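You operate a simulated robot arm through the tools that you are given. There is no shell and no other tool. Be economical: measure what you need, move in short steps, check, and stop when the job is done.

You run a simulated robot arm. Do the job below in one go: nothing can be reset, and whatever is moved stays where it is left.

## Task
Set the sliding stop to the length of the white corner cap.
Fine: thumb screw loose first; part on the gap rail, stop up to it, screw tight.
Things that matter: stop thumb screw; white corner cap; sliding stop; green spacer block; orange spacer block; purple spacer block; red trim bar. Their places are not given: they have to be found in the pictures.

Only the result counts: the job must be done as asked and must still hold three seconds after the hand-in. Knocking over, shifting, dropping, spilling or breaking anything else fails it. A push-on lid holds only when it is set on centred and level and pressed home; a screw cap is set on level and turned clockwise until tight.

## Robot
A 7-joint arm with a two-finger parallel gripper, fixed in place. Base frame: the origin is at the foot of the arm, x ahead of it, y to its left, z up; the work surface is at about z = 880. Lengths are in mm, angles in rad, forces in N, time in s.
With the tool pointing down near the work surface it reaches from about 240 to 680 mm from the base axis. Its first joint turns from -1.152 to 1.152 rad. Payload 2.4 kg.
Tool frame: the origin (TCP) lies between the finger pads and is the grasp point; the fingertips stand 30 mm ahead of it; z points along the fingers, y is the line along which they close. The gripper opens to 94 mm. The fingers are 28 mm wide and 10 mm thick; the gripper's body (50 by 96 mm) begins 55 mm behind the TCP.
Orientation is that of the tool frame in the base frame, as a unit quaternion [w, x, y, z]. With the fingers straight down and closing along the base's y, the tool's x points along the base's -x, its y along +y and its z along -z.

## Interface
- The arm moves only by the tool drive_tool. Its argument "series" is a list of rows, each a list of 6 numbers: the shift along the tool's x, y, z in cm, then the turn, a rotation vector about the tool's x, y, z in rad. In form: [[x, y, z, ax, ay, az], ...]. A call has 1 to 20 rows; each row is the pose to reach, as a shift and turn from the pose commanded when the call began, along the tool's axes at that moment. "fingers" is the gripper command, from -1 (shut) to 1 (fully open), values between in proportion, set as the call begins (left out, the last holds). Rows are played at 5 a second. More than 50 mm and 0.15 rad between two rows, or a gripper value outside its range, and nothing of the call is played. A pose out of reach is approached as far as the arm can. The call stops where the force on the tool passes 40 N (or 10 N more than at its start, if that is more) or the arm is blocked; 0.2 s more then pass. Each finger travels about 153 mm/s and halts on what it meets, pressing with about 45 N; the grip force reading is that of the motor and also rises with nothing between the fingers. The clock runs only during rows and for 0.2 s after the last one: add rows that repeat a pose to give the fingers time. The reply holds the time, the measured pose of the TCP, the force on the tool along the base axes, the opening and the grip force, in the units named above and with some noise.
- Cameras (640 x 400 px; columns grow to the right, rows downward): "scene" is fixed at [35.9, 466.5, 1455.9]; the picture's right is [-0.81, -0.59, 0.00], its down [-0.28, 0.38, -0.88] and it looks along [0.52, -0.71, -0.47] (base axes); focal length 328 px, centre (320, 200). "wrist" rides on the gripper at [-37, 0, -58] in the tool frame; the picture's right is [0.00, -1.00, 0.00], its down [0.97, 0.00, -0.24] and it looks along [0.24, 0.00, 0.97] (tool axes); focal length 218 px, centre (320, 200).
- snapshot(camera): a new picture of that camera. The clock stands still meanwhile.
- point_at(camera, pixels): for up to 12 pixels [column, row] of the newest picture of that camera ("zoom" is the newest enlarged one), the place [x, y, z] in the base frame of the surface seen there, good to about 2 mm. The clock stands still meanwhile.
- close_up(camera, box): a new picture of the part [left, top, right, bottom] of that camera's present view, enlarged. The clock stands still meanwhile.
- job_done(): hands the job in; it is judged then, once.

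Work in short steps. Measure before you move; look again where a grasp or a placing could have gone wrong, and mend it. You have 80 turns and 38 pictures in all, those below and enlarged ones among them. Open the gripper and draw the arm clear of the work before you hand the job in, unless the task says otherwise; then end with one line.

The tools are called after ">>>" as name(argument=value, ...) on one line, values as JSON. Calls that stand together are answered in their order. drive_tool: Moves the arm, as the interface text tells. Its arguments: {"type":"object","properties":{"series":{"type":"array"},"fingers":{"type":"number"}},"required":["series"]} The other tools are called the same way: snapshot (camera) takes a picture; point_at (camera, pixels) gives the place of the surface under pixels of a picture; close_up (camera, box) takes an enlarged picture of a part of a camera's view; job_done () hands the job in.

At the start:

```text
clock: 0.0
eef_pos: [345.2, 89.3, 1281.5]
ee_rot: [0.0, 0.0, 1.0, 0.0]
wrist_force: [0.1, 0.1, -0.8]
width: 93.9
grip_force: 0.1
```

scene: 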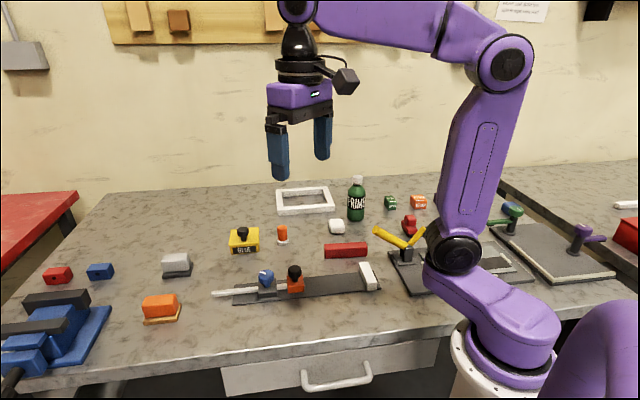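
wrist: 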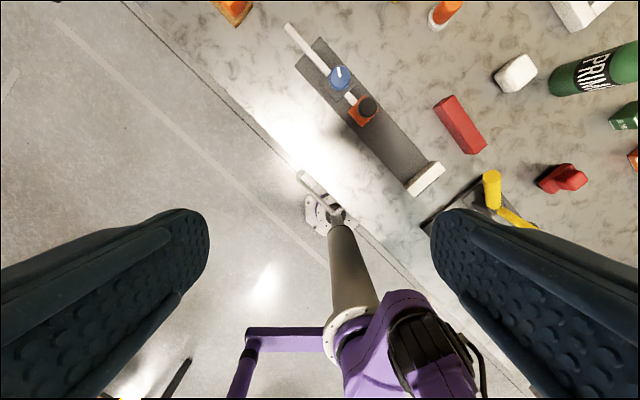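

The rail appears at scene (300,285), with a white end block at (368,275), an orange slider at (295,280) and a blue knob at (266,280). I'll enlarge this area.

>>> close_up(camera="scene", box=[200, 200, 400, 325])

>>> close_up(camera="wrist", box=[260, 0, 580, 200])

```text
3.20 times, centred on (300, 262) of scene
```

zoom: 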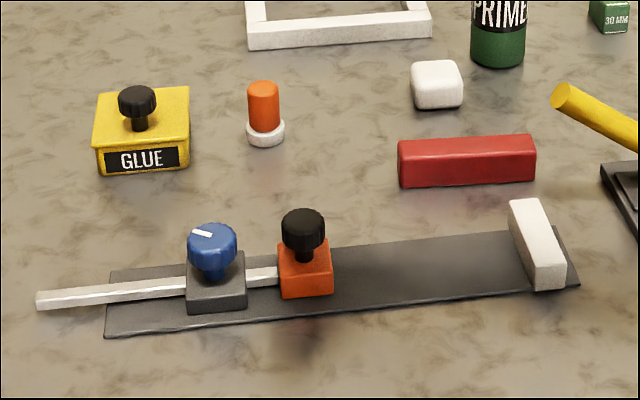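

```text
2.00 times, centred on (420, 100) of wrist
```

zoom: 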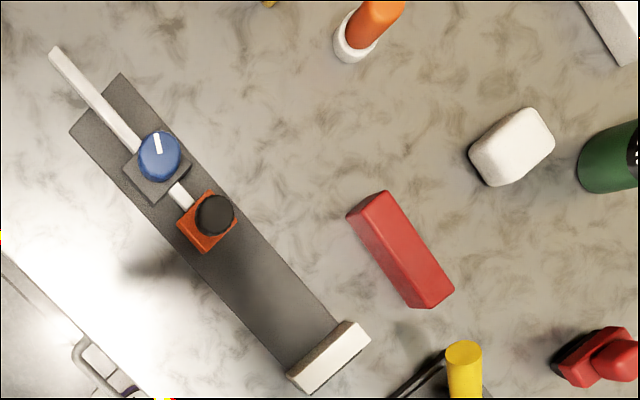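

The blue knob is the thumb screw, the orange block with the black knob is the sliding stop, and the white rounded block is the cap. I'll measure points in the wrist zoom and the scene.

>>> point_at(camera="zoom", pixels=[[158, 160], [212, 216], [200, 240], [185, 232], [318, 370], [350, 328], [297, 375], [120, 78], [72, 130], [288, 360], [340, 325], [60, 55]])

>>> point_at(camera="zoom", pixels=[[510, 145], [538, 112], [551, 140], [475, 150], [497, 180], [400, 250], [385, 195], [430, 300], [355, 215], [260, 290], [206, 205], [150, 190]])

>>> point_at(camera="scene", pixels=[[330, 222], [342, 222], [336, 230], [330, 219], [344, 219], [331, 232], [343, 231], [295, 268], [266, 274], [295, 286], [367, 283], [345, 252]])

```text
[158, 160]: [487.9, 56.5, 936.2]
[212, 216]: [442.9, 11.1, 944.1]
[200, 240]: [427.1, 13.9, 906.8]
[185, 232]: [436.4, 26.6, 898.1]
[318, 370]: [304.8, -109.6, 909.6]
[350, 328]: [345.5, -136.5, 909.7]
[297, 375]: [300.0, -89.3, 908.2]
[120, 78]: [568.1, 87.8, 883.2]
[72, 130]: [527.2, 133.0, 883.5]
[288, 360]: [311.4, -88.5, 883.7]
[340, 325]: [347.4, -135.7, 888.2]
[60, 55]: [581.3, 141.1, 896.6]
```

```text
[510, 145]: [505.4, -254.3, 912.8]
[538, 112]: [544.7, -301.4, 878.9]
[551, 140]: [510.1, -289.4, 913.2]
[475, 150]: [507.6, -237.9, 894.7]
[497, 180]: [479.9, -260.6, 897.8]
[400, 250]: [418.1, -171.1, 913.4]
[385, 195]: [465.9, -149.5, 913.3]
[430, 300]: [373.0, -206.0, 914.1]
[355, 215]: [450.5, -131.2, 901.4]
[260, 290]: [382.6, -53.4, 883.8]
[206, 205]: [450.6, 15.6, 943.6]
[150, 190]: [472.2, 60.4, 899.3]
```

```text
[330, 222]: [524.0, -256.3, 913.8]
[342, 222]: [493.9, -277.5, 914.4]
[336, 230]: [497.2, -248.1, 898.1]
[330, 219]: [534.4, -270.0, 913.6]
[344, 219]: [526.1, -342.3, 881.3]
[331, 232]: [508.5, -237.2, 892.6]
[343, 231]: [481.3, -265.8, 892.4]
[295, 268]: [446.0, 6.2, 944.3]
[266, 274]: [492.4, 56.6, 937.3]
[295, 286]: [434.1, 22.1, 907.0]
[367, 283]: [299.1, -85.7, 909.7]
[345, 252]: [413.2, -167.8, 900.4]
```

The rail runs about 45° in base xy. I'll go down over the rail to view the knob and stop from closer.

>>> drive_tool(series=[[-2.3, -1.4, 3.6, 0, 0, 0], [-4.6, -2.8, 7.2, 0, 0, 0], [-6.9, -4.2, 10.8, 0, 0, 0], [-9.2, -5.6, 14.4, 0, 0, 0], [-11.5, -6.9, 18.1, 0, 0, 0], [-11.5, -6.9, 18.1, 0, 0, 0]])

>>> snapshot(camera="wrist")

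```text
clock: 1.4
eef_pos: [460.3, 19.7, 1098.5]
ee_rot: [0.0, 0.001, 1.0, 0.0]
wrist_force: [-0.6, -0.6, 0.2]
width: 93.9
grip_force: 0.2
```

```text
33 pictures are left
```

wrist: 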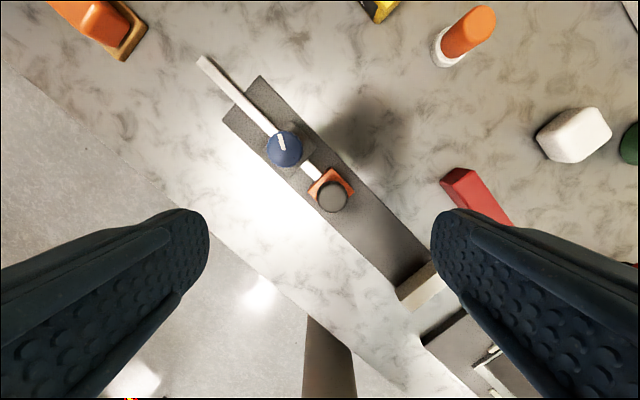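

The knob is at (285,148) and the stop at (331,190). I'll measure the knob edges, the rail and the end block.

>>> point_at(camera="wrist", pixels=[[285, 150], [269, 150], [300, 150], [285, 135], [285, 165], [331, 195], [318, 200], [346, 190], [260, 77], [224, 118], [404, 294], [430, 268]])

>>> close_up(camera="wrist", box=[190, 40, 450, 310])

```text
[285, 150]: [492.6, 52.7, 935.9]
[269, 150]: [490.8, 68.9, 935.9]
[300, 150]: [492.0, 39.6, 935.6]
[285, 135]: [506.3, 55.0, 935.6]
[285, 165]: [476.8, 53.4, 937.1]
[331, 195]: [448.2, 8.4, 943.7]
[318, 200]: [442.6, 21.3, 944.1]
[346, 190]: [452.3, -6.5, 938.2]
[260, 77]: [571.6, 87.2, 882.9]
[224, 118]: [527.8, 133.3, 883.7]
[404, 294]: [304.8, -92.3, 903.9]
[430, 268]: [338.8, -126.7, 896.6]
```

```text
1.48 times, centred on (320, 175) of wrist
```

zoom: 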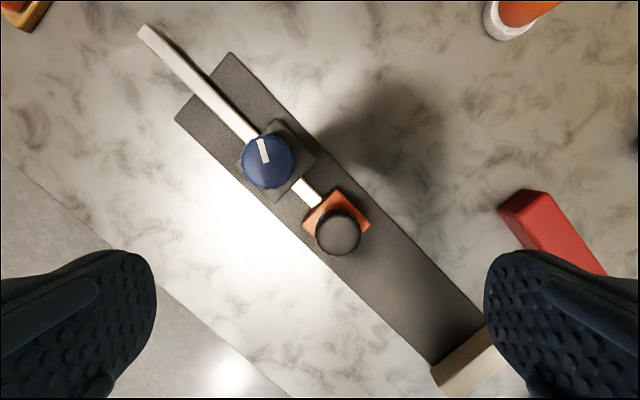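

The knob centre is about (491.5, 54), its diameter is 29 and its top is at z 936. I'll move above it, turned 1.2 rad clockwise and part open, so there is room to turn counter-clockwise.

>>> drive_tool(fingers=0.25, series=[[-0.34, 0.38, 1.09, 0, 0, 0.133], [-0.69, 0.76, 2.19, 0, 0, 0.267], [-1.04, 1.14, 3.28, 0, 0, 0.4], [-1.39, 1.52, 4.38, 0, 0, 0.533], [-1.73, 1.9, 5.47, 0, 0, 0.667], [-2.08, 2.28, 6.57, 0, 0, 0.8], [-2.43, 2.67, 7.66, 0, 0, 0.933], [-2.77, 3.05, 8.75, 0, 0, 1.067], [-3.12, 3.43, 9.85, 0, 0, 1.2], [-3.12, 3.43, 9.85, 0, 0, 1.2]])

>>> snapshot(camera="wrist")

```text
clock: 3.6
eef_pos: [491.7, 54.0, 1002.1]
ee_rot: [0.0, 0.566, 0.825, 0.0]
wrist_force: [-0.2, -0.7, 0.1]
width: 58.8
grip_force: 0.1
```

```text
31 pictures are left
```

wrist: 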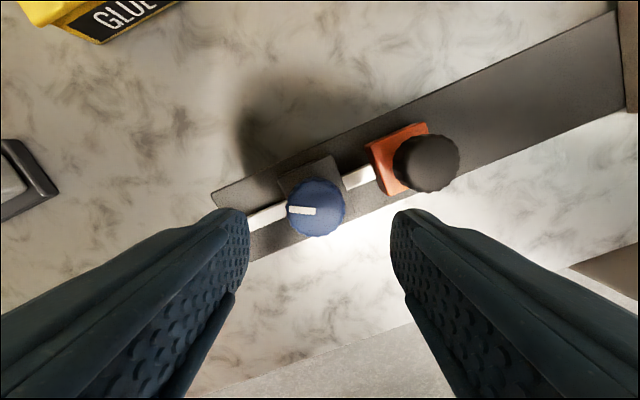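

The fingers straddle the knob cleanly. I'll descend with a slightly narrower opening, then close on it.

>>> drive_tool(fingers=0.08, series=[[0, 0, 2, 0, 0, 0], [0, 0, 4, 0, 0, 0], [0, 0, 5.5, 0, 0, 0], [0, 0, 6.4, 0, 0, 0], [0, 0, 6.4, 0, 0, 0]])

>>> drive_tool(fingers=-1, series=[[0, 0, 0, 0, 0, 0], [0, 0, 0, 0, 0, 0], [0, 0, 0, 0, 0, 0]])

```text
clock: 4.8
eef_pos: [490.2, 55.0, 937.4]
ee_rot: [0.0, 0.564, 0.826, -0.001]
wrist_force: [0.5, -0.4, -0.1]
width: 51.0
grip_force: 0.0
```

```text
clock: 5.6
eef_pos: [493.6, 54.8, 937.5]
ee_rot: [0.003, 0.564, 0.826, 0.003]
wrist_force: [23.0, 7.9, -9.8]
width: 35.8
grip_force: 45.2
```

The fingers closed at 35.8 mm with a 23 N side load, which suggests they aren't centred or have met the housing. I'll look.

>>> snapshot(camera="wrist")

>>> close_up(camera="scene", box=[220, 210, 340, 310])

```text
30 pictures are left
```

wrist: 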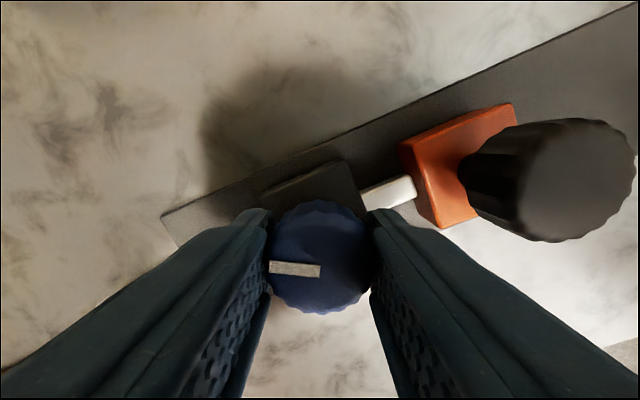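

```text
4.00 times, centred on (280, 260) of scene
```

zoom: 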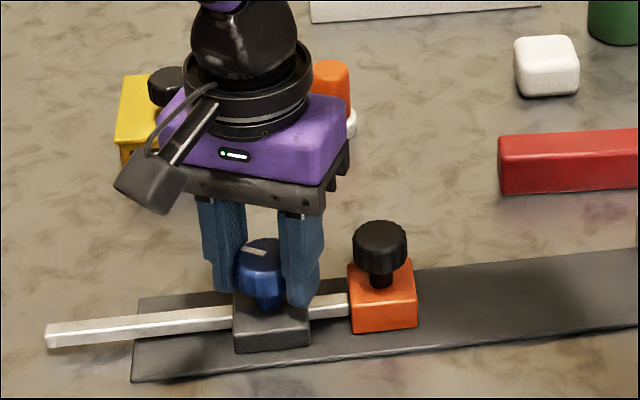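

The fingertips are probably catching on the housing. I'll open, raise 7 mm and grip again.

>>> drive_tool(fingers=0.08, series=[[0, 0, 0, 0, 0, 0], [0, 0, -0.3, 0, 0, 0], [0, 0, -0.7, 0, 0, 0], [0, 0, -0.7, 0, 0, 0]])

>>> close_up(camera="wrist", box=[160, 100, 480, 300])

>>> point_at(camera="zoom", pixels=[[240, 260], [320, 220], [390, 260], [320, 300], [320, 370], [230, 160], [370, 150], [400, 180]])

```text
clock: 6.6
eef_pos: [491.5, 53.1, 945.1]
ee_rot: [-0.001, 0.565, 0.825, 0.0]
wrist_force: [-0.2, -1.2, -0.2]
width: 50.8
grip_force: 0.0
```

```text
2.00 times, centred on (320, 200) of wrist
```

zoom: 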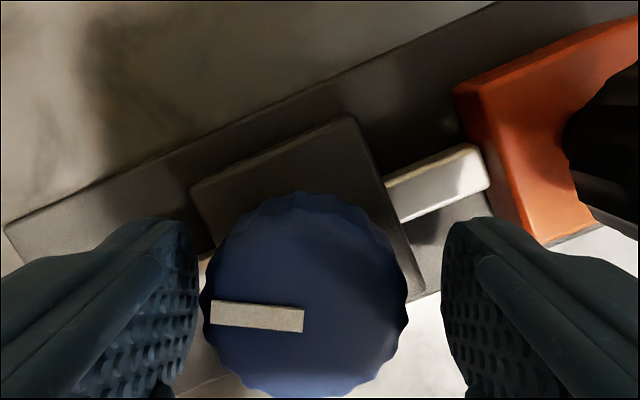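

```text
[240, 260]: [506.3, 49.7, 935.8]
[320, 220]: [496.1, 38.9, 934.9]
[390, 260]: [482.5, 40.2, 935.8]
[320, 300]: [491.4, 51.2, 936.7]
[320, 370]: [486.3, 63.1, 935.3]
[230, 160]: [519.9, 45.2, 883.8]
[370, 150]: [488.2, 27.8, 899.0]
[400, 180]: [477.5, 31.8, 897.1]
```

The knob spans columns 203–408 in the zoom, so its diameter is about 32 and it sits about 2.3 mm towards tool +y. I'll shift to centre on it and close.

>>> drive_tool(series=[[0, 0.23, 0, 0, 0, 0], [0, 0.23, 0, 0, 0, 0]])

>>> drive_tool(fingers=-1, series=[[0, 0, 0, 0, 0, 0], [0, 0, 0, 0, 0, 0], [0, 0, 0, 0, 0, 0]])

```text
clock: 7.2
eef_pos: [493.5, 54.5, 944.3]
ee_rot: [0.0, 0.564, 0.826, 0.0]
wrist_force: [-0.2, -0.2, 0.9]
width: 51.1
grip_force: 0.0
```

```text
clock: 8.0
eef_pos: [494.4, 55.2, 945.6]
ee_rot: [0.0, 0.564, 0.826, 0.0]
wrist_force: [2.7, 1.2, -1.8]
width: 35.4
grip_force: 45.5
```

The grip is centred with a low side force. Now I'll turn counter-clockwise (negative about tool z) to loosen.

>>> drive_tool(series=[[0, 0, 0, 0, 0, -0.13], [0, 0, 0, 0, 0, -0.26], [0, 0, 0, 0, 0, -0.39], [0, 0, 0, 0, 0, -0.52], [0, 0, 0, 0, 0, -0.65], [0, 0, 0, 0, 0, -0.78], [0, 0, 0, 0, 0, -0.91], [0, 0, 0, 0, 0, -1.04], [0, 0, 0, 0, 0, -1.17], [0, 0, 0, 0, 0, -1.3], [0, 0, 0, 0, 0, -1.43], [0, 0, 0, 0, 0, -1.56], [0, 0, 0, 0, 0, -1.69], [0, 0, 0, 0, 0, -1.82], [0, 0, 0, 0, 0, -1.95], [0, 0, 0, 0, 0, -2.08], [0, 0, 0, 0, 0, -2.21], [0, 0, 0, 0, 0, -2.34], [0, 0, 0, 0, 0, -2.34]])

>>> close_up(camera="scene", box=[220, 210, 340, 310])

>>> snapshot(camera="wrist")

```text
clock: 12.0
eef_pos: [492.5, 52.4, 945.0]
ee_rot: [-0.001, -0.539, 0.842, 0.001]
wrist_force: [-1.0, -6.4, 5.7]
width: 35.9
grip_force: 45.1
```

```text
4.00 times, centred on (280, 260) of scene
```

zoom: 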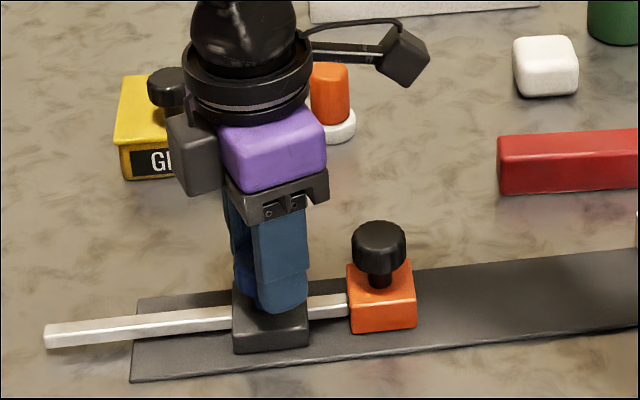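

```text
26 pictures are left
```

wrist: 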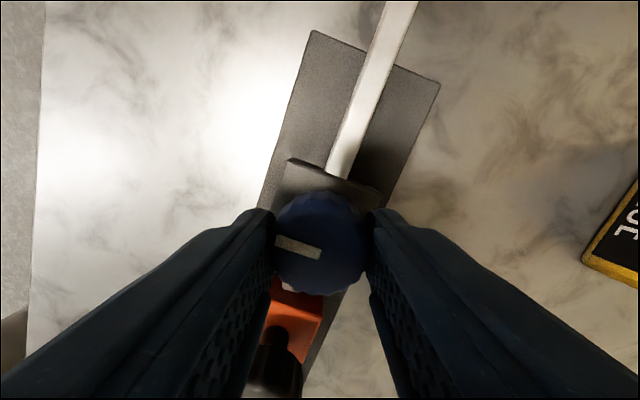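

The mark turned along with the gripper, about 2.34 rad. I'll release and lift up.

>>> drive_tool(fingers=0.08, series=[[0, 0, 0, 0, 0, 0], [0, 0, 0, 0, 0, 0], [0, 0, -3, 0, 0, 0], [0, 0, -7, 0, 0, 0.1], [0, 0, -11, 0, 0, 0.2], [0, 0, -13, 0, 0, 0.34], [0, 0, -13, 0, 0, 0.34]])

>>> snapshot(camera="wrist")

```text
clock: 13.6
eef_pos: [491.5, 54.5, 1076.3]
ee_rot: [0.0, -0.389, 0.921, 0.0]
wrist_force: [0.9, 0.4, 0.4]
width: 50.7
grip_force: 0.0
```

```text
25 pictures are left
```

wrist: 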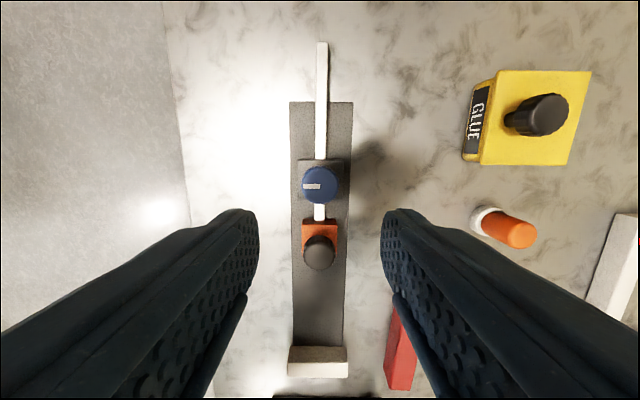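

The tool is now aligned with the rail: its x points along the rail toward the end block. I'll measure the stop faces.

>>> close_up(camera="wrist", box=[260, 90, 380, 390])

>>> point_at(camera="wrist", pixels=[[300, 355], [340, 355], [318, 365], [300, 343], [340, 343], [318, 348], [305, 260], [337, 260], [292, 150], [350, 150], [293, 300], [345, 300]])

```text
1.33 times, centred on (320, 240) of wrist
```

zoom: 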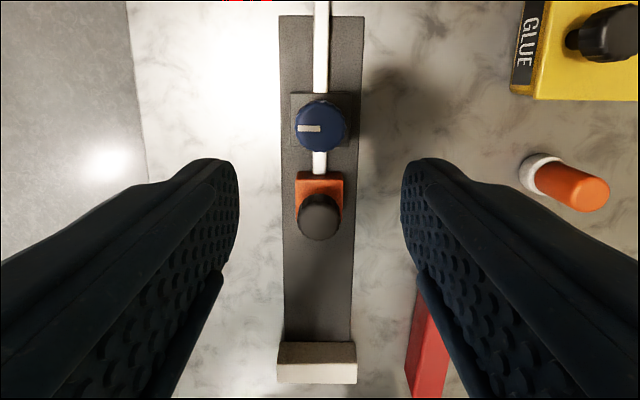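

```text
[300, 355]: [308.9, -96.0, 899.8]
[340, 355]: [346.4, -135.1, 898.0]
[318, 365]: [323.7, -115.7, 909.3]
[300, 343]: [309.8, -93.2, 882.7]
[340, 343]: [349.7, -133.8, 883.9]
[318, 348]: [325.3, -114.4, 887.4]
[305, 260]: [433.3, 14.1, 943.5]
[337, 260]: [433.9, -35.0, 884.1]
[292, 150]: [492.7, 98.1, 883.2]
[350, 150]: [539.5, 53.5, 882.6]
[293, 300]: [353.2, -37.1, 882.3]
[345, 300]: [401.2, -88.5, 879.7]
```

The end block's inner face is at s ≈ -149 along the rail, and the rail centreline is at t ≈ 314. Next I'll move over the white cap to measure it.

>>> drive_tool(series=[[2.5, -2.9, 0, 0, 0, 0], [5, -5.9, 0, 0, 0, 0], [7.5, -8.8, 0, 0, 0, 0], [10, -11.7, 0, 0, 0, 0], [12.5, -14.7, 0, 0, 0, 0], [15, -17.6, 0, 0, 0, 0], [17.5, -20.5, 0, 0, 0, 0], [20.1, -23.5, 0, 0, 0, 0], [20.1, -23.5, 0, 0, 0, 0]])

>>> snapshot(camera="wrist")

```text
clock: 15.6
eef_pos: [522.0, -254.6, 1074.6]
ee_rot: [0.0, -0.389, 0.921, 0.0]
wrist_force: [1.0, 0.1, 0.8]
width: 50.9
grip_force: 0.1
```

```text
23 pictures are left
```

wrist: 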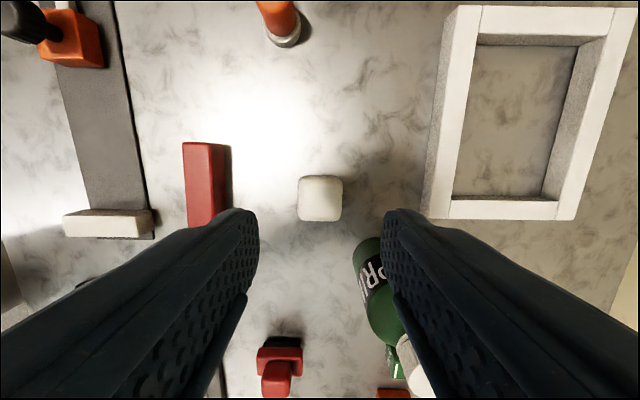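

The cap at (320,198) is almost aligned with the tool, and looks nearly square. I'll enlarge it.

>>> close_up(camera="wrist", box=[280, 165, 360, 230])

>>> point_at(camera="wrist", pixels=[[320, 198], [302, 198], [338, 198], [320, 182], [320, 213], [299, 198], [341, 198], [320, 178], [320, 219]])

>>> close_up(camera="scene", box=[315, 205, 360, 240])

```text
6.15 times, centred on (320, 198) of wrist
```

zoom: 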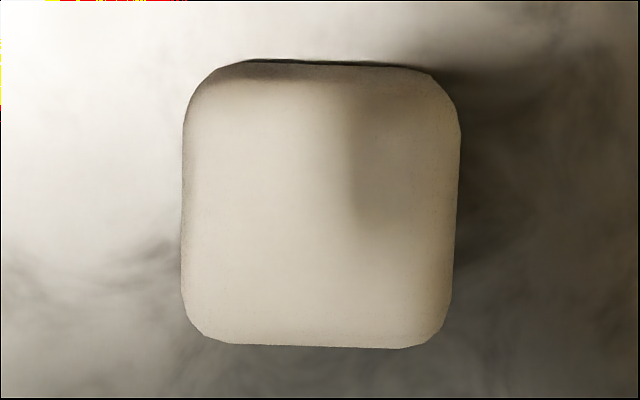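

```text
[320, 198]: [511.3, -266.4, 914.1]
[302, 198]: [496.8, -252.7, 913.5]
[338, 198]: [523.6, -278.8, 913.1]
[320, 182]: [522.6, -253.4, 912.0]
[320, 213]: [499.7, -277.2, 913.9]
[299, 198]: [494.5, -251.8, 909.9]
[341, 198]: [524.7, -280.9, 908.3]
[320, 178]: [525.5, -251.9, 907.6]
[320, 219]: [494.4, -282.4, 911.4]
```

```text
11.43 times, centred on (338, 222) of scene
```

zoom: 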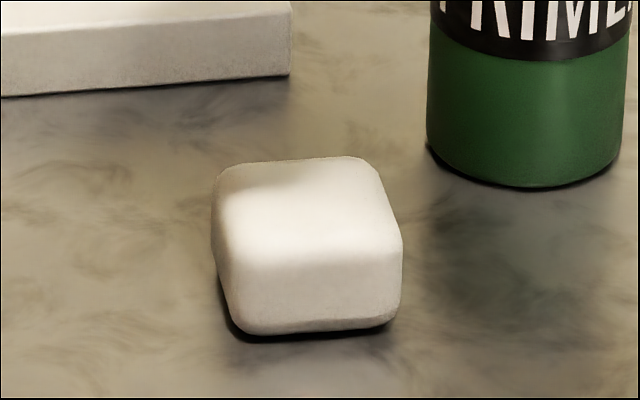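

The cap is about 45 × 45 × 34, centred at (510, -266.5) and within 2–3° of the tool axes. I'll descend with about 70 mm opening.

>>> drive_tool(fingers=0.5, series=[[0.6, 0, 4, 0, 0, 0.02], [1.2, 0, 8, 0, 0, 0.04], [1.7, 0, 11, 0, 0, 0.04], [1.7, 0, 13.5, 0, 0, 0.04], [1.7, 0, 15.0, 0, 0, 0.04], [1.7, 0, 15.7, 0, 0, 0.04], [1.7, 0, 15.7, 0, 0, 0.04]])

>>> snapshot(camera="wrist")

```text
clock: 17.2
eef_pos: [510.2, -265.0, 917.4]
ee_rot: [0.001, -0.37, 0.929, 0.0]
wrist_force: [0.7, 0.3, 0.7]
width: 70.7
grip_force: 0.1
```

```text
20 pictures are left
```

wrist: 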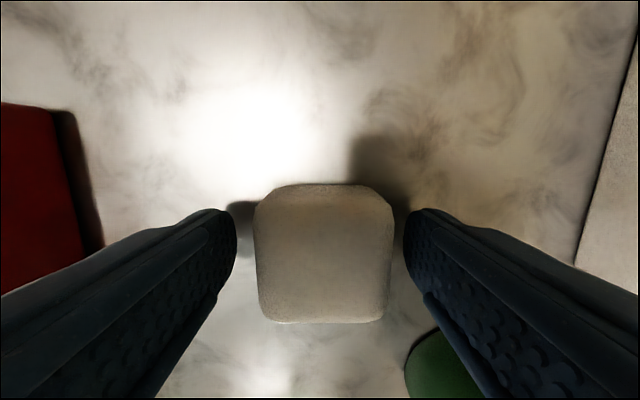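

The fingers straddle the cap with the bottle clear. Closing.

>>> drive_tool(fingers=-1, series=[[0, 0, 0, 0, 0, 0], [0, 0, 0, 0, 0, 0], [0, 0, 0, 0, 0, 0], [0, 0, 0, 0, 0, 0]])

>>> snapshot(camera="wrist")

```text
clock: 18.2
eef_pos: [509.6, -265.2, 918.2]
ee_rot: [0.001, -0.371, 0.929, -0.001]
wrist_force: [0.0, 0.3, 20.4]
width: 47.1
grip_force: 44.9
```

```text
19 pictures are left
```

wrist: 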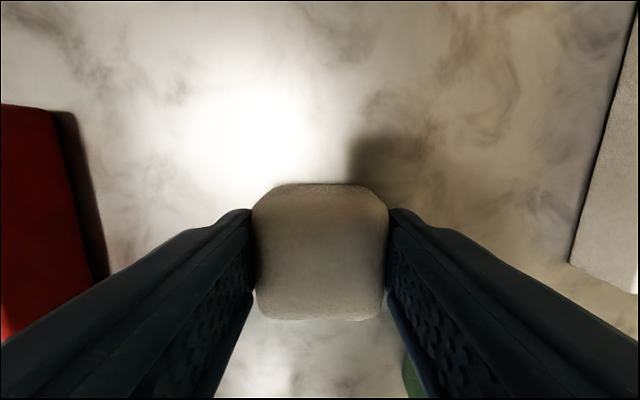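

Gripped at 47 mm, which matches a roughly square cap. I'll lift it and carry it across (+y in the tool frame) to over the rail next to the end block.

>>> drive_tool(series=[[0, 0, -1, 0, 0, 0], [0, 0, -3, 0, 0, 0], [0, 0, -6, 0, 0, 0], [0, 0, -9, 0, 0, 0], [0, 3, -10, 0, 0, 0], [0, 7, -10, 0, 0, 0], [0, 11, -10, 0, 0, -0.01], [0, 15, -10, 0, 0, -0.02], [0, 19, -10, 0, 0, -0.025], [0.1, 22, -10, 0, 0, -0.025], [0.1, 23.7, -10, 0, 0, -0.025], [0.1, 23.7, -10, 0, 0, -0.025]])

>>> snapshot(camera="wrist")

>>> snapshot(camera="scene")

```text
clock: 20.8
eef_pos: [343.8, -94.9, 1019.2]
ee_rot: [0.0, -0.383, 0.924, 0.0]
wrist_force: [-0.6, 0.7, -0.3]
width: 46.7
grip_force: 45.0
```

```text
18 pictures are left
```

wrist: 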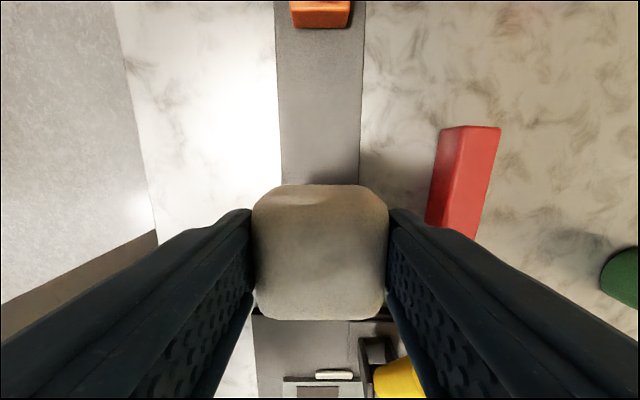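

```text
17 pictures are left
```

scene: 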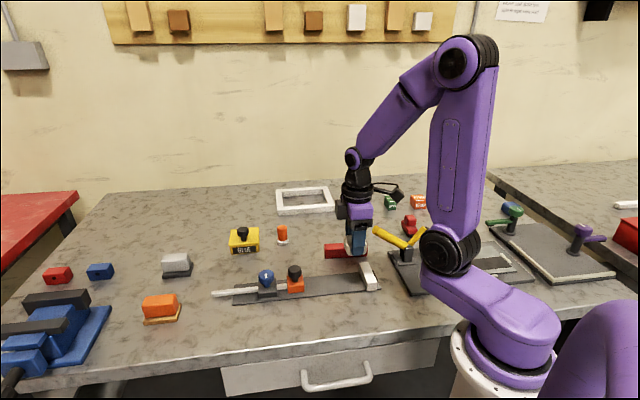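

The cap is laterally centred on the rail. I'll check how near the yellow lever is before descending.

>>> point_at(camera="scene", pixels=[[378, 232], [390, 238], [402, 245], [414, 237], [405, 255], [362, 265], [368, 284], [372, 275], [365, 268], [375, 287]])

>>> point_at(camera="wrist", pixels=[[398, 378], [377, 345], [270, 340], [265, 314], [400, 325], [320, 25], [320, 180]])

```text
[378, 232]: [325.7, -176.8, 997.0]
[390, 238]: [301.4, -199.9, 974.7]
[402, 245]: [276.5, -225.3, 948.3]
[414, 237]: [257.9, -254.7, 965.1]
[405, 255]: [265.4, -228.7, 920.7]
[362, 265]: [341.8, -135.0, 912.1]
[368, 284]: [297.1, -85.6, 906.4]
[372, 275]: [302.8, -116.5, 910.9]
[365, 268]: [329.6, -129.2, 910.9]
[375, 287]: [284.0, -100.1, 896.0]
```

```text
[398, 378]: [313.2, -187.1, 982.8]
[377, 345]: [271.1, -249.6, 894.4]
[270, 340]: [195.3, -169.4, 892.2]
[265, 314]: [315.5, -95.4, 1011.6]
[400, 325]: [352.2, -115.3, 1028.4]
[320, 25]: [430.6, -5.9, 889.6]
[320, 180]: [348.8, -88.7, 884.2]
```

The lever is well clear, about 37 mm from the body. I'll back off 3 mm from the end block and lower the cap onto the rail.

>>> drive_tool(series=[[-0.3, 0, 2, 0, 0, 0], [-0.3, 0, 5, 0, 0, 0], [-0.3, 0, 7.5, 0, 0, 0], [-0.3, 0, 8.8, 0, 0, 0], [-0.3, 0, 9.3, 0, 0, 0], [-0.3, 0, 9.6, 0, 0, 0], [-0.3, 0, 9.7, 0, 0, 0], [-0.3, 0, 9.7, 0, 0, 0]])

>>> close_up(camera="scene", box=[310, 220, 400, 300])

```text
clock: 22.3
eef_pos: [346.4, -92.2, 922.3]
ee_rot: [0.0, -0.383, 0.924, 0.0]
wrist_force: [-2.9, 1.5, 17.4]
width: 46.8
grip_force: 44.8
stopped in row 7: the force on the tool passed its limit (the readings are from after the stop); the commanded pose is now the measured one
```

```text
5.00 times, centred on (355, 260) of scene
```

zoom: 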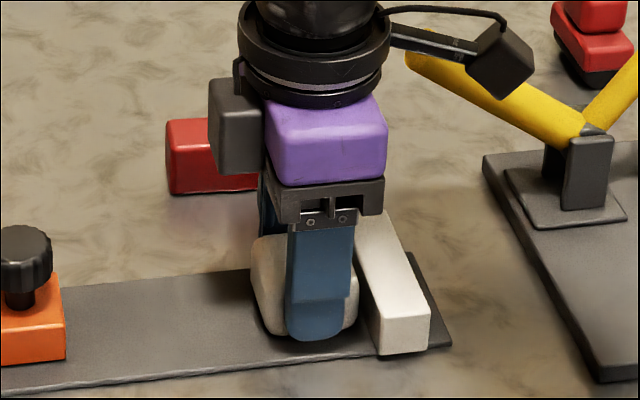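

The cap rests on the rail a few mm from the end block. I'll slide it gently toward the block until the force rises.

>>> drive_tool(series=[[0, 0, -0.05, 0, 0, 0], [0.1, 0, -0.05, 0, 0, 0], [0.2, 0, -0.05, 0, 0, 0], [0.3, 0, -0.05, 0, 0, 0], [0.4, 0, -0.05, 0, 0, 0], [0.4, 0, -0.05, 0, 0, 0]])

```text
clock: 23.7
eef_pos: [344.0, -95.2, 923.1]
ee_rot: [0.0, -0.382, 0.924, 0.0]
wrist_force: [0.2, -0.5, -0.3]
width: 46.7
grip_force: 44.7
```

>>> drive_tool(series=[[0.1, 0, 0, 0, 0, 0], [0.15, 0, 0, 0, 0, 0], [0.2, 0, 0, 0, 0, 0], [0.25, 0, 0, 0, 0, 0], [0.3, 0, 0, 0, 0, 0], [0.35, 0, 0, 0, 0, 0], [0.4, 0, 0, 0, 0, 0], [0.4, 0, 0, 0, 0, 0]])

```text
clock: 25.3
eef_pos: [344.7, -96.5, 923.4]
ee_rot: [0.003, -0.384, 0.923, -0.002]
wrist_force: [4.4, 5.9, -1.1]
width: 46.6
grip_force: 45.0
stopped in row 8: the force on the tool passed its limit (the readings are from after the stop); the commanded pose is now the measured one
```

Contact with the end block. I'll lower 1 mm, release with a modest opening, and rise.

>>> drive_tool(series=[[-0.03, 0, 0.05, 0, 0, 0], [-0.03, 0, 0.08, 0, 0, 0]])

>>> drive_tool(fingers=0.3, series=[[0, 0, 0, 0, 0, 0], [0, 0, 0, 0, 0, 0], [0, 0, -2, 0, 0, 0], [0, 0, -5, 0, 0, 0], [-3, 0, -9, 0, 0, 0], [-7, 0, -13, 0, 0, 0], [-7, 0, -13, 0, 0, 0]])

>>> snapshot(camera="wrist")

```text
clock: 25.9
eef_pos: [344.3, -97.0, 923.5]
ee_rot: [0.003, -0.384, 0.924, -0.003]
wrist_force: [3.7, 4.1, 19.8]
width: 46.6
grip_force: 44.7
```

```text
refused: row 6 steps farther than a row can; nothing moved
```

```text
15 pictures are left
```

wrist: 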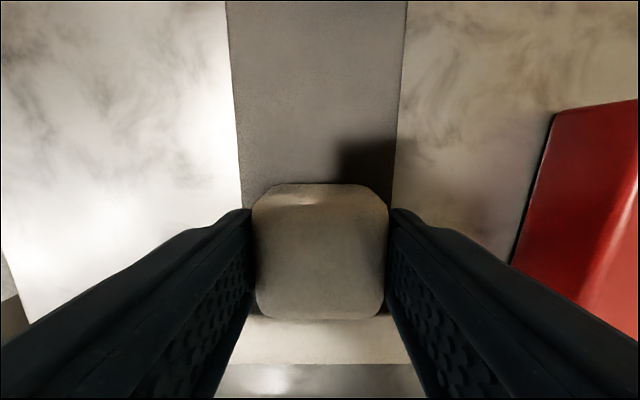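

The cap sits flush against the end block. I'll release with smaller retreat steps.

>>> drive_tool(fingers=0.3, series=[[0, 0, 0, 0, 0, 0], [0, 0, 0, 0, 0, 0], [0, 0, -2, 0, 0, 0], [0, 0, -5, 0, 0, 0], [-2, 0, -8, 0, 0, 0], [-4.5, 0, -11, 0, 0, 0], [-7, 0, -13, 0, 0, 0], [-7, 0, -13, 0, 0, 0]])

>>> snapshot(camera="wrist")

```text
clock: 27.7
eef_pos: [393.4, -44.6, 1053.9]
ee_rot: [0.003, -0.384, 0.923, -0.001]
wrist_force: [0.5, 0.3, -0.2]
width: 61.1
grip_force: 0.0
```

```text
14 pictures are left
```

wrist: 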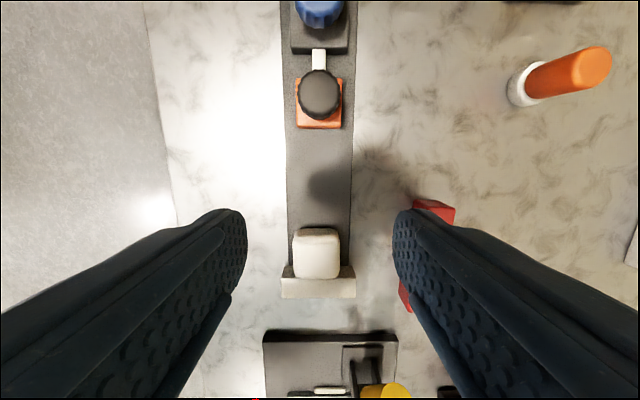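

The cap is in place. The black knob on the stop is at (320,94), about 73 mm back along tool x, so I'll move over it and descend to knob height.

>>> drive_tool(fingers=0.2, series=[[-3.5, 0, 0, 0, 0, 0], [-7.3, 0, 0, 0, 0, 0], [-7.3, 0, 4, 0, 0, 0], [-7.3, 0, 7.5, 0, 0, 0], [-7.3, 0, 9.5, 0, 0, 0], [-7.3, 0, 10.3, 0, 0, 0], [-7.3, 0, 10.3, 0, 0, 0]])

>>> snapshot(camera="wrist")

```text
clock: 29.3
eef_pos: [444.3, 5.6, 949.2]
ee_rot: [0.002, -0.384, 0.923, -0.002]
wrist_force: [0.6, 0.8, -0.4]
width: 56.5
grip_force: 0.0
```

```text
13 pictures are left
```

wrist: 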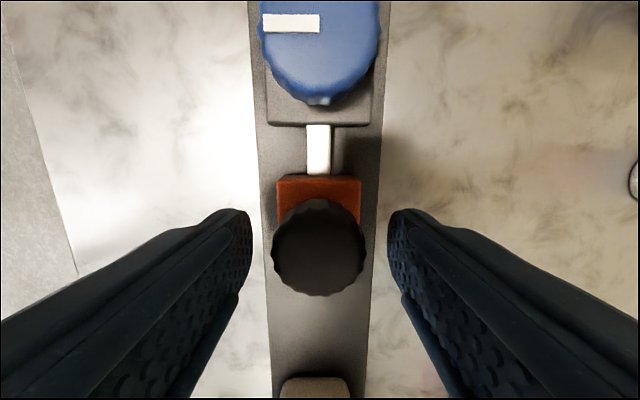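

The knob is about 5 mm toward tool -x. I'll correct for that and close on it.

>>> drive_tool(series=[[-0.25, 0.06, 0, 0, 0, 0], [-0.5, 0.06, 0, 0, 0, 0], [-0.5, 0.06, 0, 0, 0, 0]])

>>> drive_tool(fingers=-1, series=[[0, 0, 0, 0, 0, 0], [0, 0, 0, 0, 0, 0], [0, 0, 0, 0, 0, 0], [0, 0, 0, 0, 0, 0]])

```text
clock: 30.1
eef_pos: [447.5, 9.3, 949.6]
ee_rot: [0.003, -0.384, 0.923, -0.002]
wrist_force: [-0.7, 0.3, 0.5]
width: 56.5
grip_force: 0.0
```

```text
clock: 31.1
eef_pos: [446.7, 10.0, 950.4]
ee_rot: [0.002, -0.384, 0.923, -0.002]
wrist_force: [2.9, -0.4, -0.7]
width: 31.9
grip_force: 44.8
```

Gripped. I'll slide a short distance first to check that the stop is loose.

>>> drive_tool(series=[[0.3, 0, 0, 0, 0, 0], [0.7, 0, 0, 0, 0, 0], [1.2, 0, 0, 0, 0, 0], [2, 0, 0, 0, 0, 0], [3, 0, 0, 0, 0, 0], [3, 0, 0, 0, 0, 0]])

>>> snapshot(camera="scene")

```text
clock: 32.5
eef_pos: [427.1, -12.2, 950.8]
ee_rot: [0.002, -0.383, 0.924, -0.001]
wrist_force: [2.4, -1.7, -11.4]
width: 31.9
grip_force: 45.5
```

```text
12 pictures are left
```

scene: 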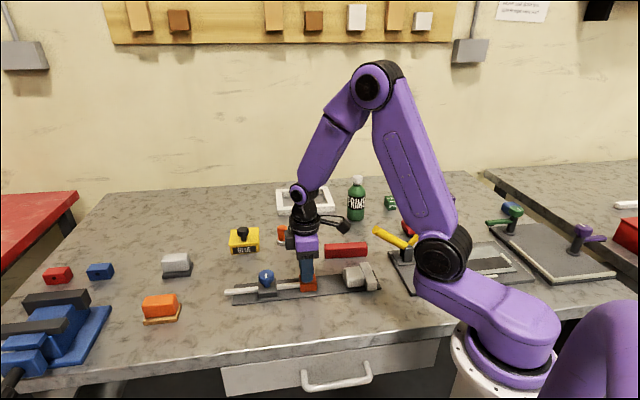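

The stop slides freely. I'll advance to near the cap, then in 1 mm steps until contact.

>>> drive_tool(series=[[1.5, 0, 0, 0, 0, 0], [3, 0, 0, 0, 0, 0], [4.5, 0, 0, 0, 0, 0], [6, 0, 0, 0, 0, 0], [6.5, 0, 0, 0, 0, 0], [6.5, 0, 0, 0, 0, 0]])

>>> snapshot(camera="wrist")

```text
clock: 33.9
eef_pos: [381.6, -57.6, 950.0]
ee_rot: [0.003, -0.384, 0.923, -0.001]
wrist_force: [0.9, 0.4, 7.6]
width: 31.4
grip_force: 45.2
```

```text
11 pictures are left
```

wrist: 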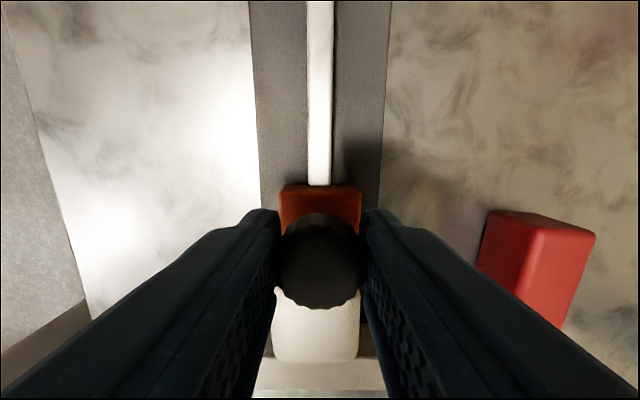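

The stop is about 14 mm from the cap by estimate. Advancing in 1 mm steps.

>>> drive_tool(series=[[0.2, 0, 0, 0, 0, 0], [0.4, 0, 0, 0, 0, 0], [0.6, 0, 0, 0, 0, 0], [0.8, 0, 0, 0, 0, 0], [0.9, 0, 0, 0, 0, 0], [1.0, 0, 0, 0, 0, 0], [1.1, 0, 0, 0, 0, 0], [1.2, 0, 0, 0, 0, 0], [1.3, 0, 0, 0, 0, 0], [1.4, 0, 0, 0, 0, 0], [1.4, 0, 0, 0, 0, 0]])

```text
clock: 36.3
eef_pos: [373.4, -65.0, 949.4]
ee_rot: [0.004, -0.386, 0.923, -0.002]
wrist_force: [19.1, 33.2, 0.0]
width: 31.7
grip_force: 45.4
```

Force has built to 38 N with the motion stalled, so the stop is against the cap. I'll relax the push slightly and take a look.

>>> drive_tool(series=[[-0.1, 0, 0, 0, 0, 0], [-0.2, 0, 0, 0, 0, 0], [-0.2, 0, 0, 0, 0, 0]])

>>> close_up(camera="scene", box=[310, 230, 390, 300])

```text
clock: 37.1
eef_pos: [372.2, -65.8, 950.2]
ee_rot: [0.004, -0.384, 0.923, -0.002]
wrist_force: [11.6, 23.7, 5.7]
width: 31.7
grip_force: 45.0
```

```text
5.71 times, centred on (350, 265) of scene
```

zoom: 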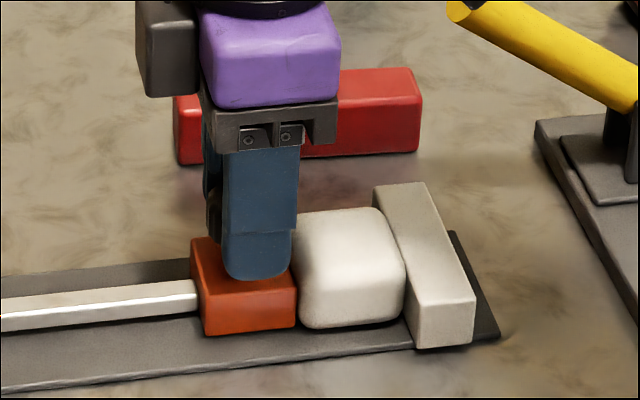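

The stop is flush against the cap and the cap against the end block. I'll relax a bit more, release the knob and rise.

>>> drive_tool(series=[[-0.1, 0, 0, 0, 0, 0], [-0.15, 0, 0, 0, 0, 0]])

>>> drive_tool(fingers=0.1, series=[[0, 0, 0, 0, 0, 0], [0, 0, 0, 0, 0, 0], [0, 0, -2, 0, 0, 0], [0, 0, -5, 0, 0, 0], [-1, 0, -9, 0, 0, 0], [-1, 0, -10, 0, 0, 0], [-1, 0, -10, 0, 0, 0]])

>>> snapshot(camera="wrist")

```text
clock: 37.7
eef_pos: [373.2, -65.6, 949.3]
ee_rot: [0.001, -0.383, 0.924, -0.002]
wrist_force: [1.5, 13.9, 19.0]
width: 31.6
grip_force: 44.8
```

```text
clock: 39.3
eef_pos: [378.9, -58.4, 1049.2]
ee_rot: [0.003, -0.385, 0.923, -0.002]
wrist_force: [0.5, -1.0, -0.1]
width: 51.9
grip_force: 0.1
```

```text
9 pictures are left
```

wrist: 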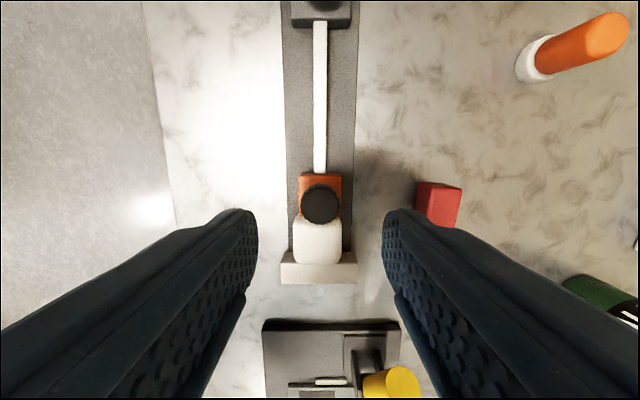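

The stop, cap and end block are in contact. I'll go back over the blue knob, turned 0.42 rad counter-clockwise to prepare for tightening.

>>> drive_tool(series=[[-4, 0, 0, 0, 0, -0.1], [-8, -0.1, 0, 0, 0, -0.2], [-12, -0.15, 0, 0, 0, -0.3], [-16.1, -0.17, 0, 0, 0, -0.42], [-16.1, -0.17, 3.5, 0, 0, -0.42], [-16.1, -0.17, 6.5, 0, 0, -0.42], [-16.1, -0.17, 6.5, 0, 0, -0.42]])

>>> snapshot(camera="wrist")

```text
clock: 40.9
eef_pos: [494.9, 55.7, 985.0]
ee_rot: [0.003, -0.568, 0.823, -0.003]
wrist_force: [-1.2, -0.6, -0.5]
width: 51.6
grip_force: 0.2
```

```text
8 pictures are left
```

wrist: 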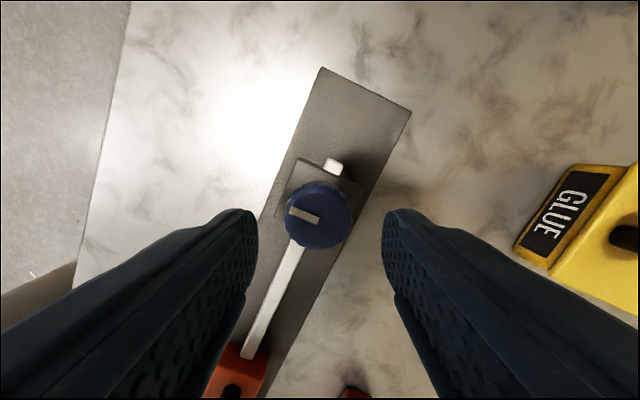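

The knob is at (318,215), nearly centred. I'll apply a small correction, descend 4 cm and grip.

>>> drive_tool(series=[[-0.25, 0.1, 2, 0, 0, 0], [-0.25, 0.1, 3.5, 0, 0, 0], [-0.25, 0.1, 4, 0, 0, 0], [-0.25, 0.1, 4, 0, 0, 0]])

>>> drive_tool(fingers=-1, series=[[0, 0, 0, 0, 0, 0], [0, 0, 0, 0, 0, 0], [0, 0, 0, 0, 0, 0], [0, 0, 0, 0, 0, 0]])

```text
clock: 41.9
eef_pos: [495.9, 57.6, 945.4]
ee_rot: [0.003, -0.568, 0.823, -0.003]
wrist_force: [0.6, -0.2, -0.1]
width: 51.8
grip_force: 0.0
```

```text
clock: 42.9
eef_pos: [494.2, 57.4, 943.8]
ee_rot: [0.001, -0.568, 0.823, -0.003]
wrist_force: [-1.2, 0.8, -0.9]
width: 35.6
grip_force: 45.1
```

A good grip with low side force. Turning clockwise to tighten.

>>> drive_tool(series=[[0, 0, 0, 0, 0, 0.13], [0, 0, 0, 0, 0, 0.26], [0, 0, 0, 0, 0, 0.39], [0, 0, 0, 0, 0, 0.52], [0, 0, 0, 0, 0, 0.65], [0, 0, 0, 0, 0, 0.78], [0, 0, 0, 0, 0, 0.91], [0, 0, 0, 0, 0, 1.04], [0, 0, 0, 0, 0, 1.17], [0, 0, 0, 0, 0, 1.3], [0, 0, 0, 0, 0, 1.43], [0, 0, 0, 0, 0, 1.56], [0, 0, 0, 0, 0, 1.69], [0, 0, 0, 0, 0, 1.82], [0, 0, 0, 0, 0, 1.95], [0, 0, 0, 0, 0, 2.08], [0, 0, 0, 0, 0, 2.21], [0, 0, 0, 0, 0, 2.34], [0, 0, 0, 0, 0, 2.47], [0, 0, 0, 0, 0, 2.6]])

>>> snapshot(camera="wrist")

```text
clock: 47.1
eef_pos: [492.0, 58.8, 944.6]
ee_rot: [0.0, 0.641, 0.768, 0.001]
wrist_force: [-14.8, -5.4, 5.6]
width: 35.7
grip_force: 44.9
```

```text
7 pictures are left
```

wrist: 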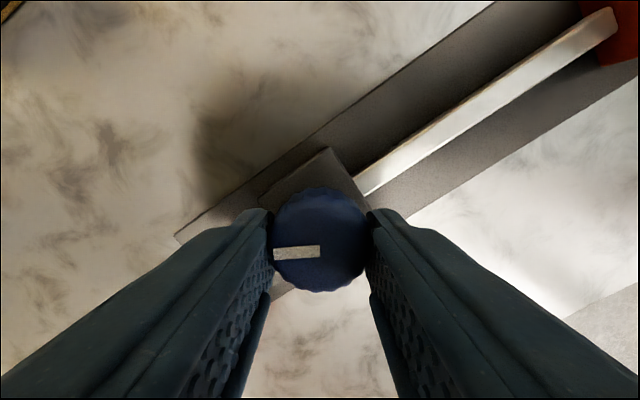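

The mark followed for 2.6 rad, slightly past the original position. I'll turn a bit further to feel whether it is firmly tight.

>>> drive_tool(series=[[0, 0, 0, 0, 0, 0.1], [0, 0, 0, 0, 0, 0.2], [0, 0, 0, 0, 0, 0.3], [0, 0, 0, 0, 0, 0.4], [0, 0, 0, 0, 0, 0.5], [0, 0, 0, 0, 0, 0.6], [0, 0, 0, 0, 0, 0.6]])

>>> close_up(camera="wrist", box=[200, 150, 440, 300])

```text
clock: 48.7
eef_pos: [494.7, 58.3, 945.9]
ee_rot: [0.001, 0.839, 0.544, 0.002]
wrist_force: [-9.7, 1.8, -3.4]
width: 35.6
grip_force: 44.9
```

```text
2.67 times, centred on (320, 225) of wrist
```

zoom: 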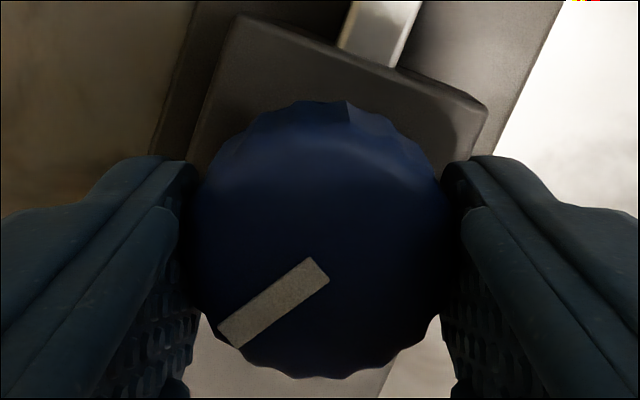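

The mark no longer follows: the fingers slipped about 0.6 rad around a stationary knob, so the screw is at its tight stop. I'll release, rise and retreat.

>>> drive_tool(fingers=0.1, series=[[0, 0, 0, 0, 0, 0], [0, 0, 0, 0, 0, 0], [0, 0, -2, 0, 0, 0], [0, 0, -5, 0, 0, 0], [0, 0, -9, 0, 0, -0.1], [0, 0, -13, 0, 0, -0.2], [0, 0, -16, 0, 0, -0.3], [0, 0, -16, 0, 0, -0.3]])

>>> snapshot(camera="scene")

>>> close_up(camera="scene", box=[210, 230, 400, 310])

```text
clock: 50.5
eef_pos: [493.0, 58.4, 1105.2]
ee_rot: [0.003, 0.748, 0.663, 0.002]
wrist_force: [-0.4, -1.2, 0.4]
width: 51.8
grip_force: 0.1
```

```text
5 pictures are left
```

scene: 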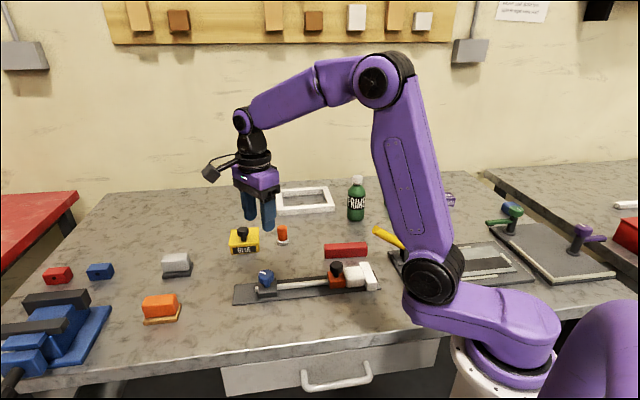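

```text
3.37 times, centred on (305, 270) of scene
```

zoom: 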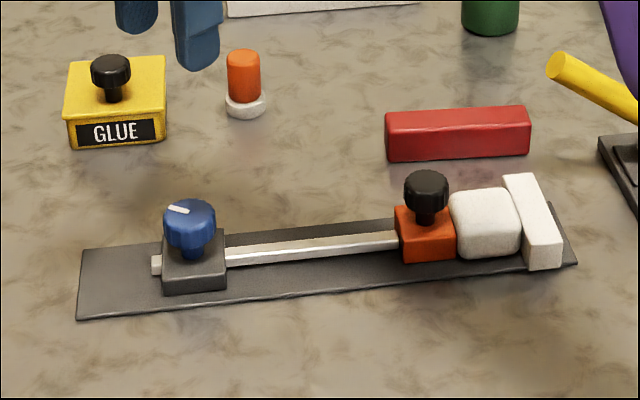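

The stop, cap and end block sit in contact, the screw mark is back at (slightly past) its original tight position, and nothing else moved. I'll open fully and raise clear.

>>> drive_tool(fingers=1, series=[[0, 0, -3, 0, 0, 0], [0, 0, -6, 0, 0, 0], [0, 0, -6, 0, 0, 0]])

>>> job_done()

```text
clock: 51.3
eef_pos: [493.6, 57.8, 1164.4]
ee_rot: [0.002, 0.748, 0.664, 0.002]
wrist_force: [-0.1, -0.1, -0.1]
width: 94.0
grip_force: 0.0
```

```text
The job is handed in.
```

The sliding stop is set to the length of the white corner cap: the cap is on the gap rail against the end block, the stop is up to it, and the thumb screw is tight.
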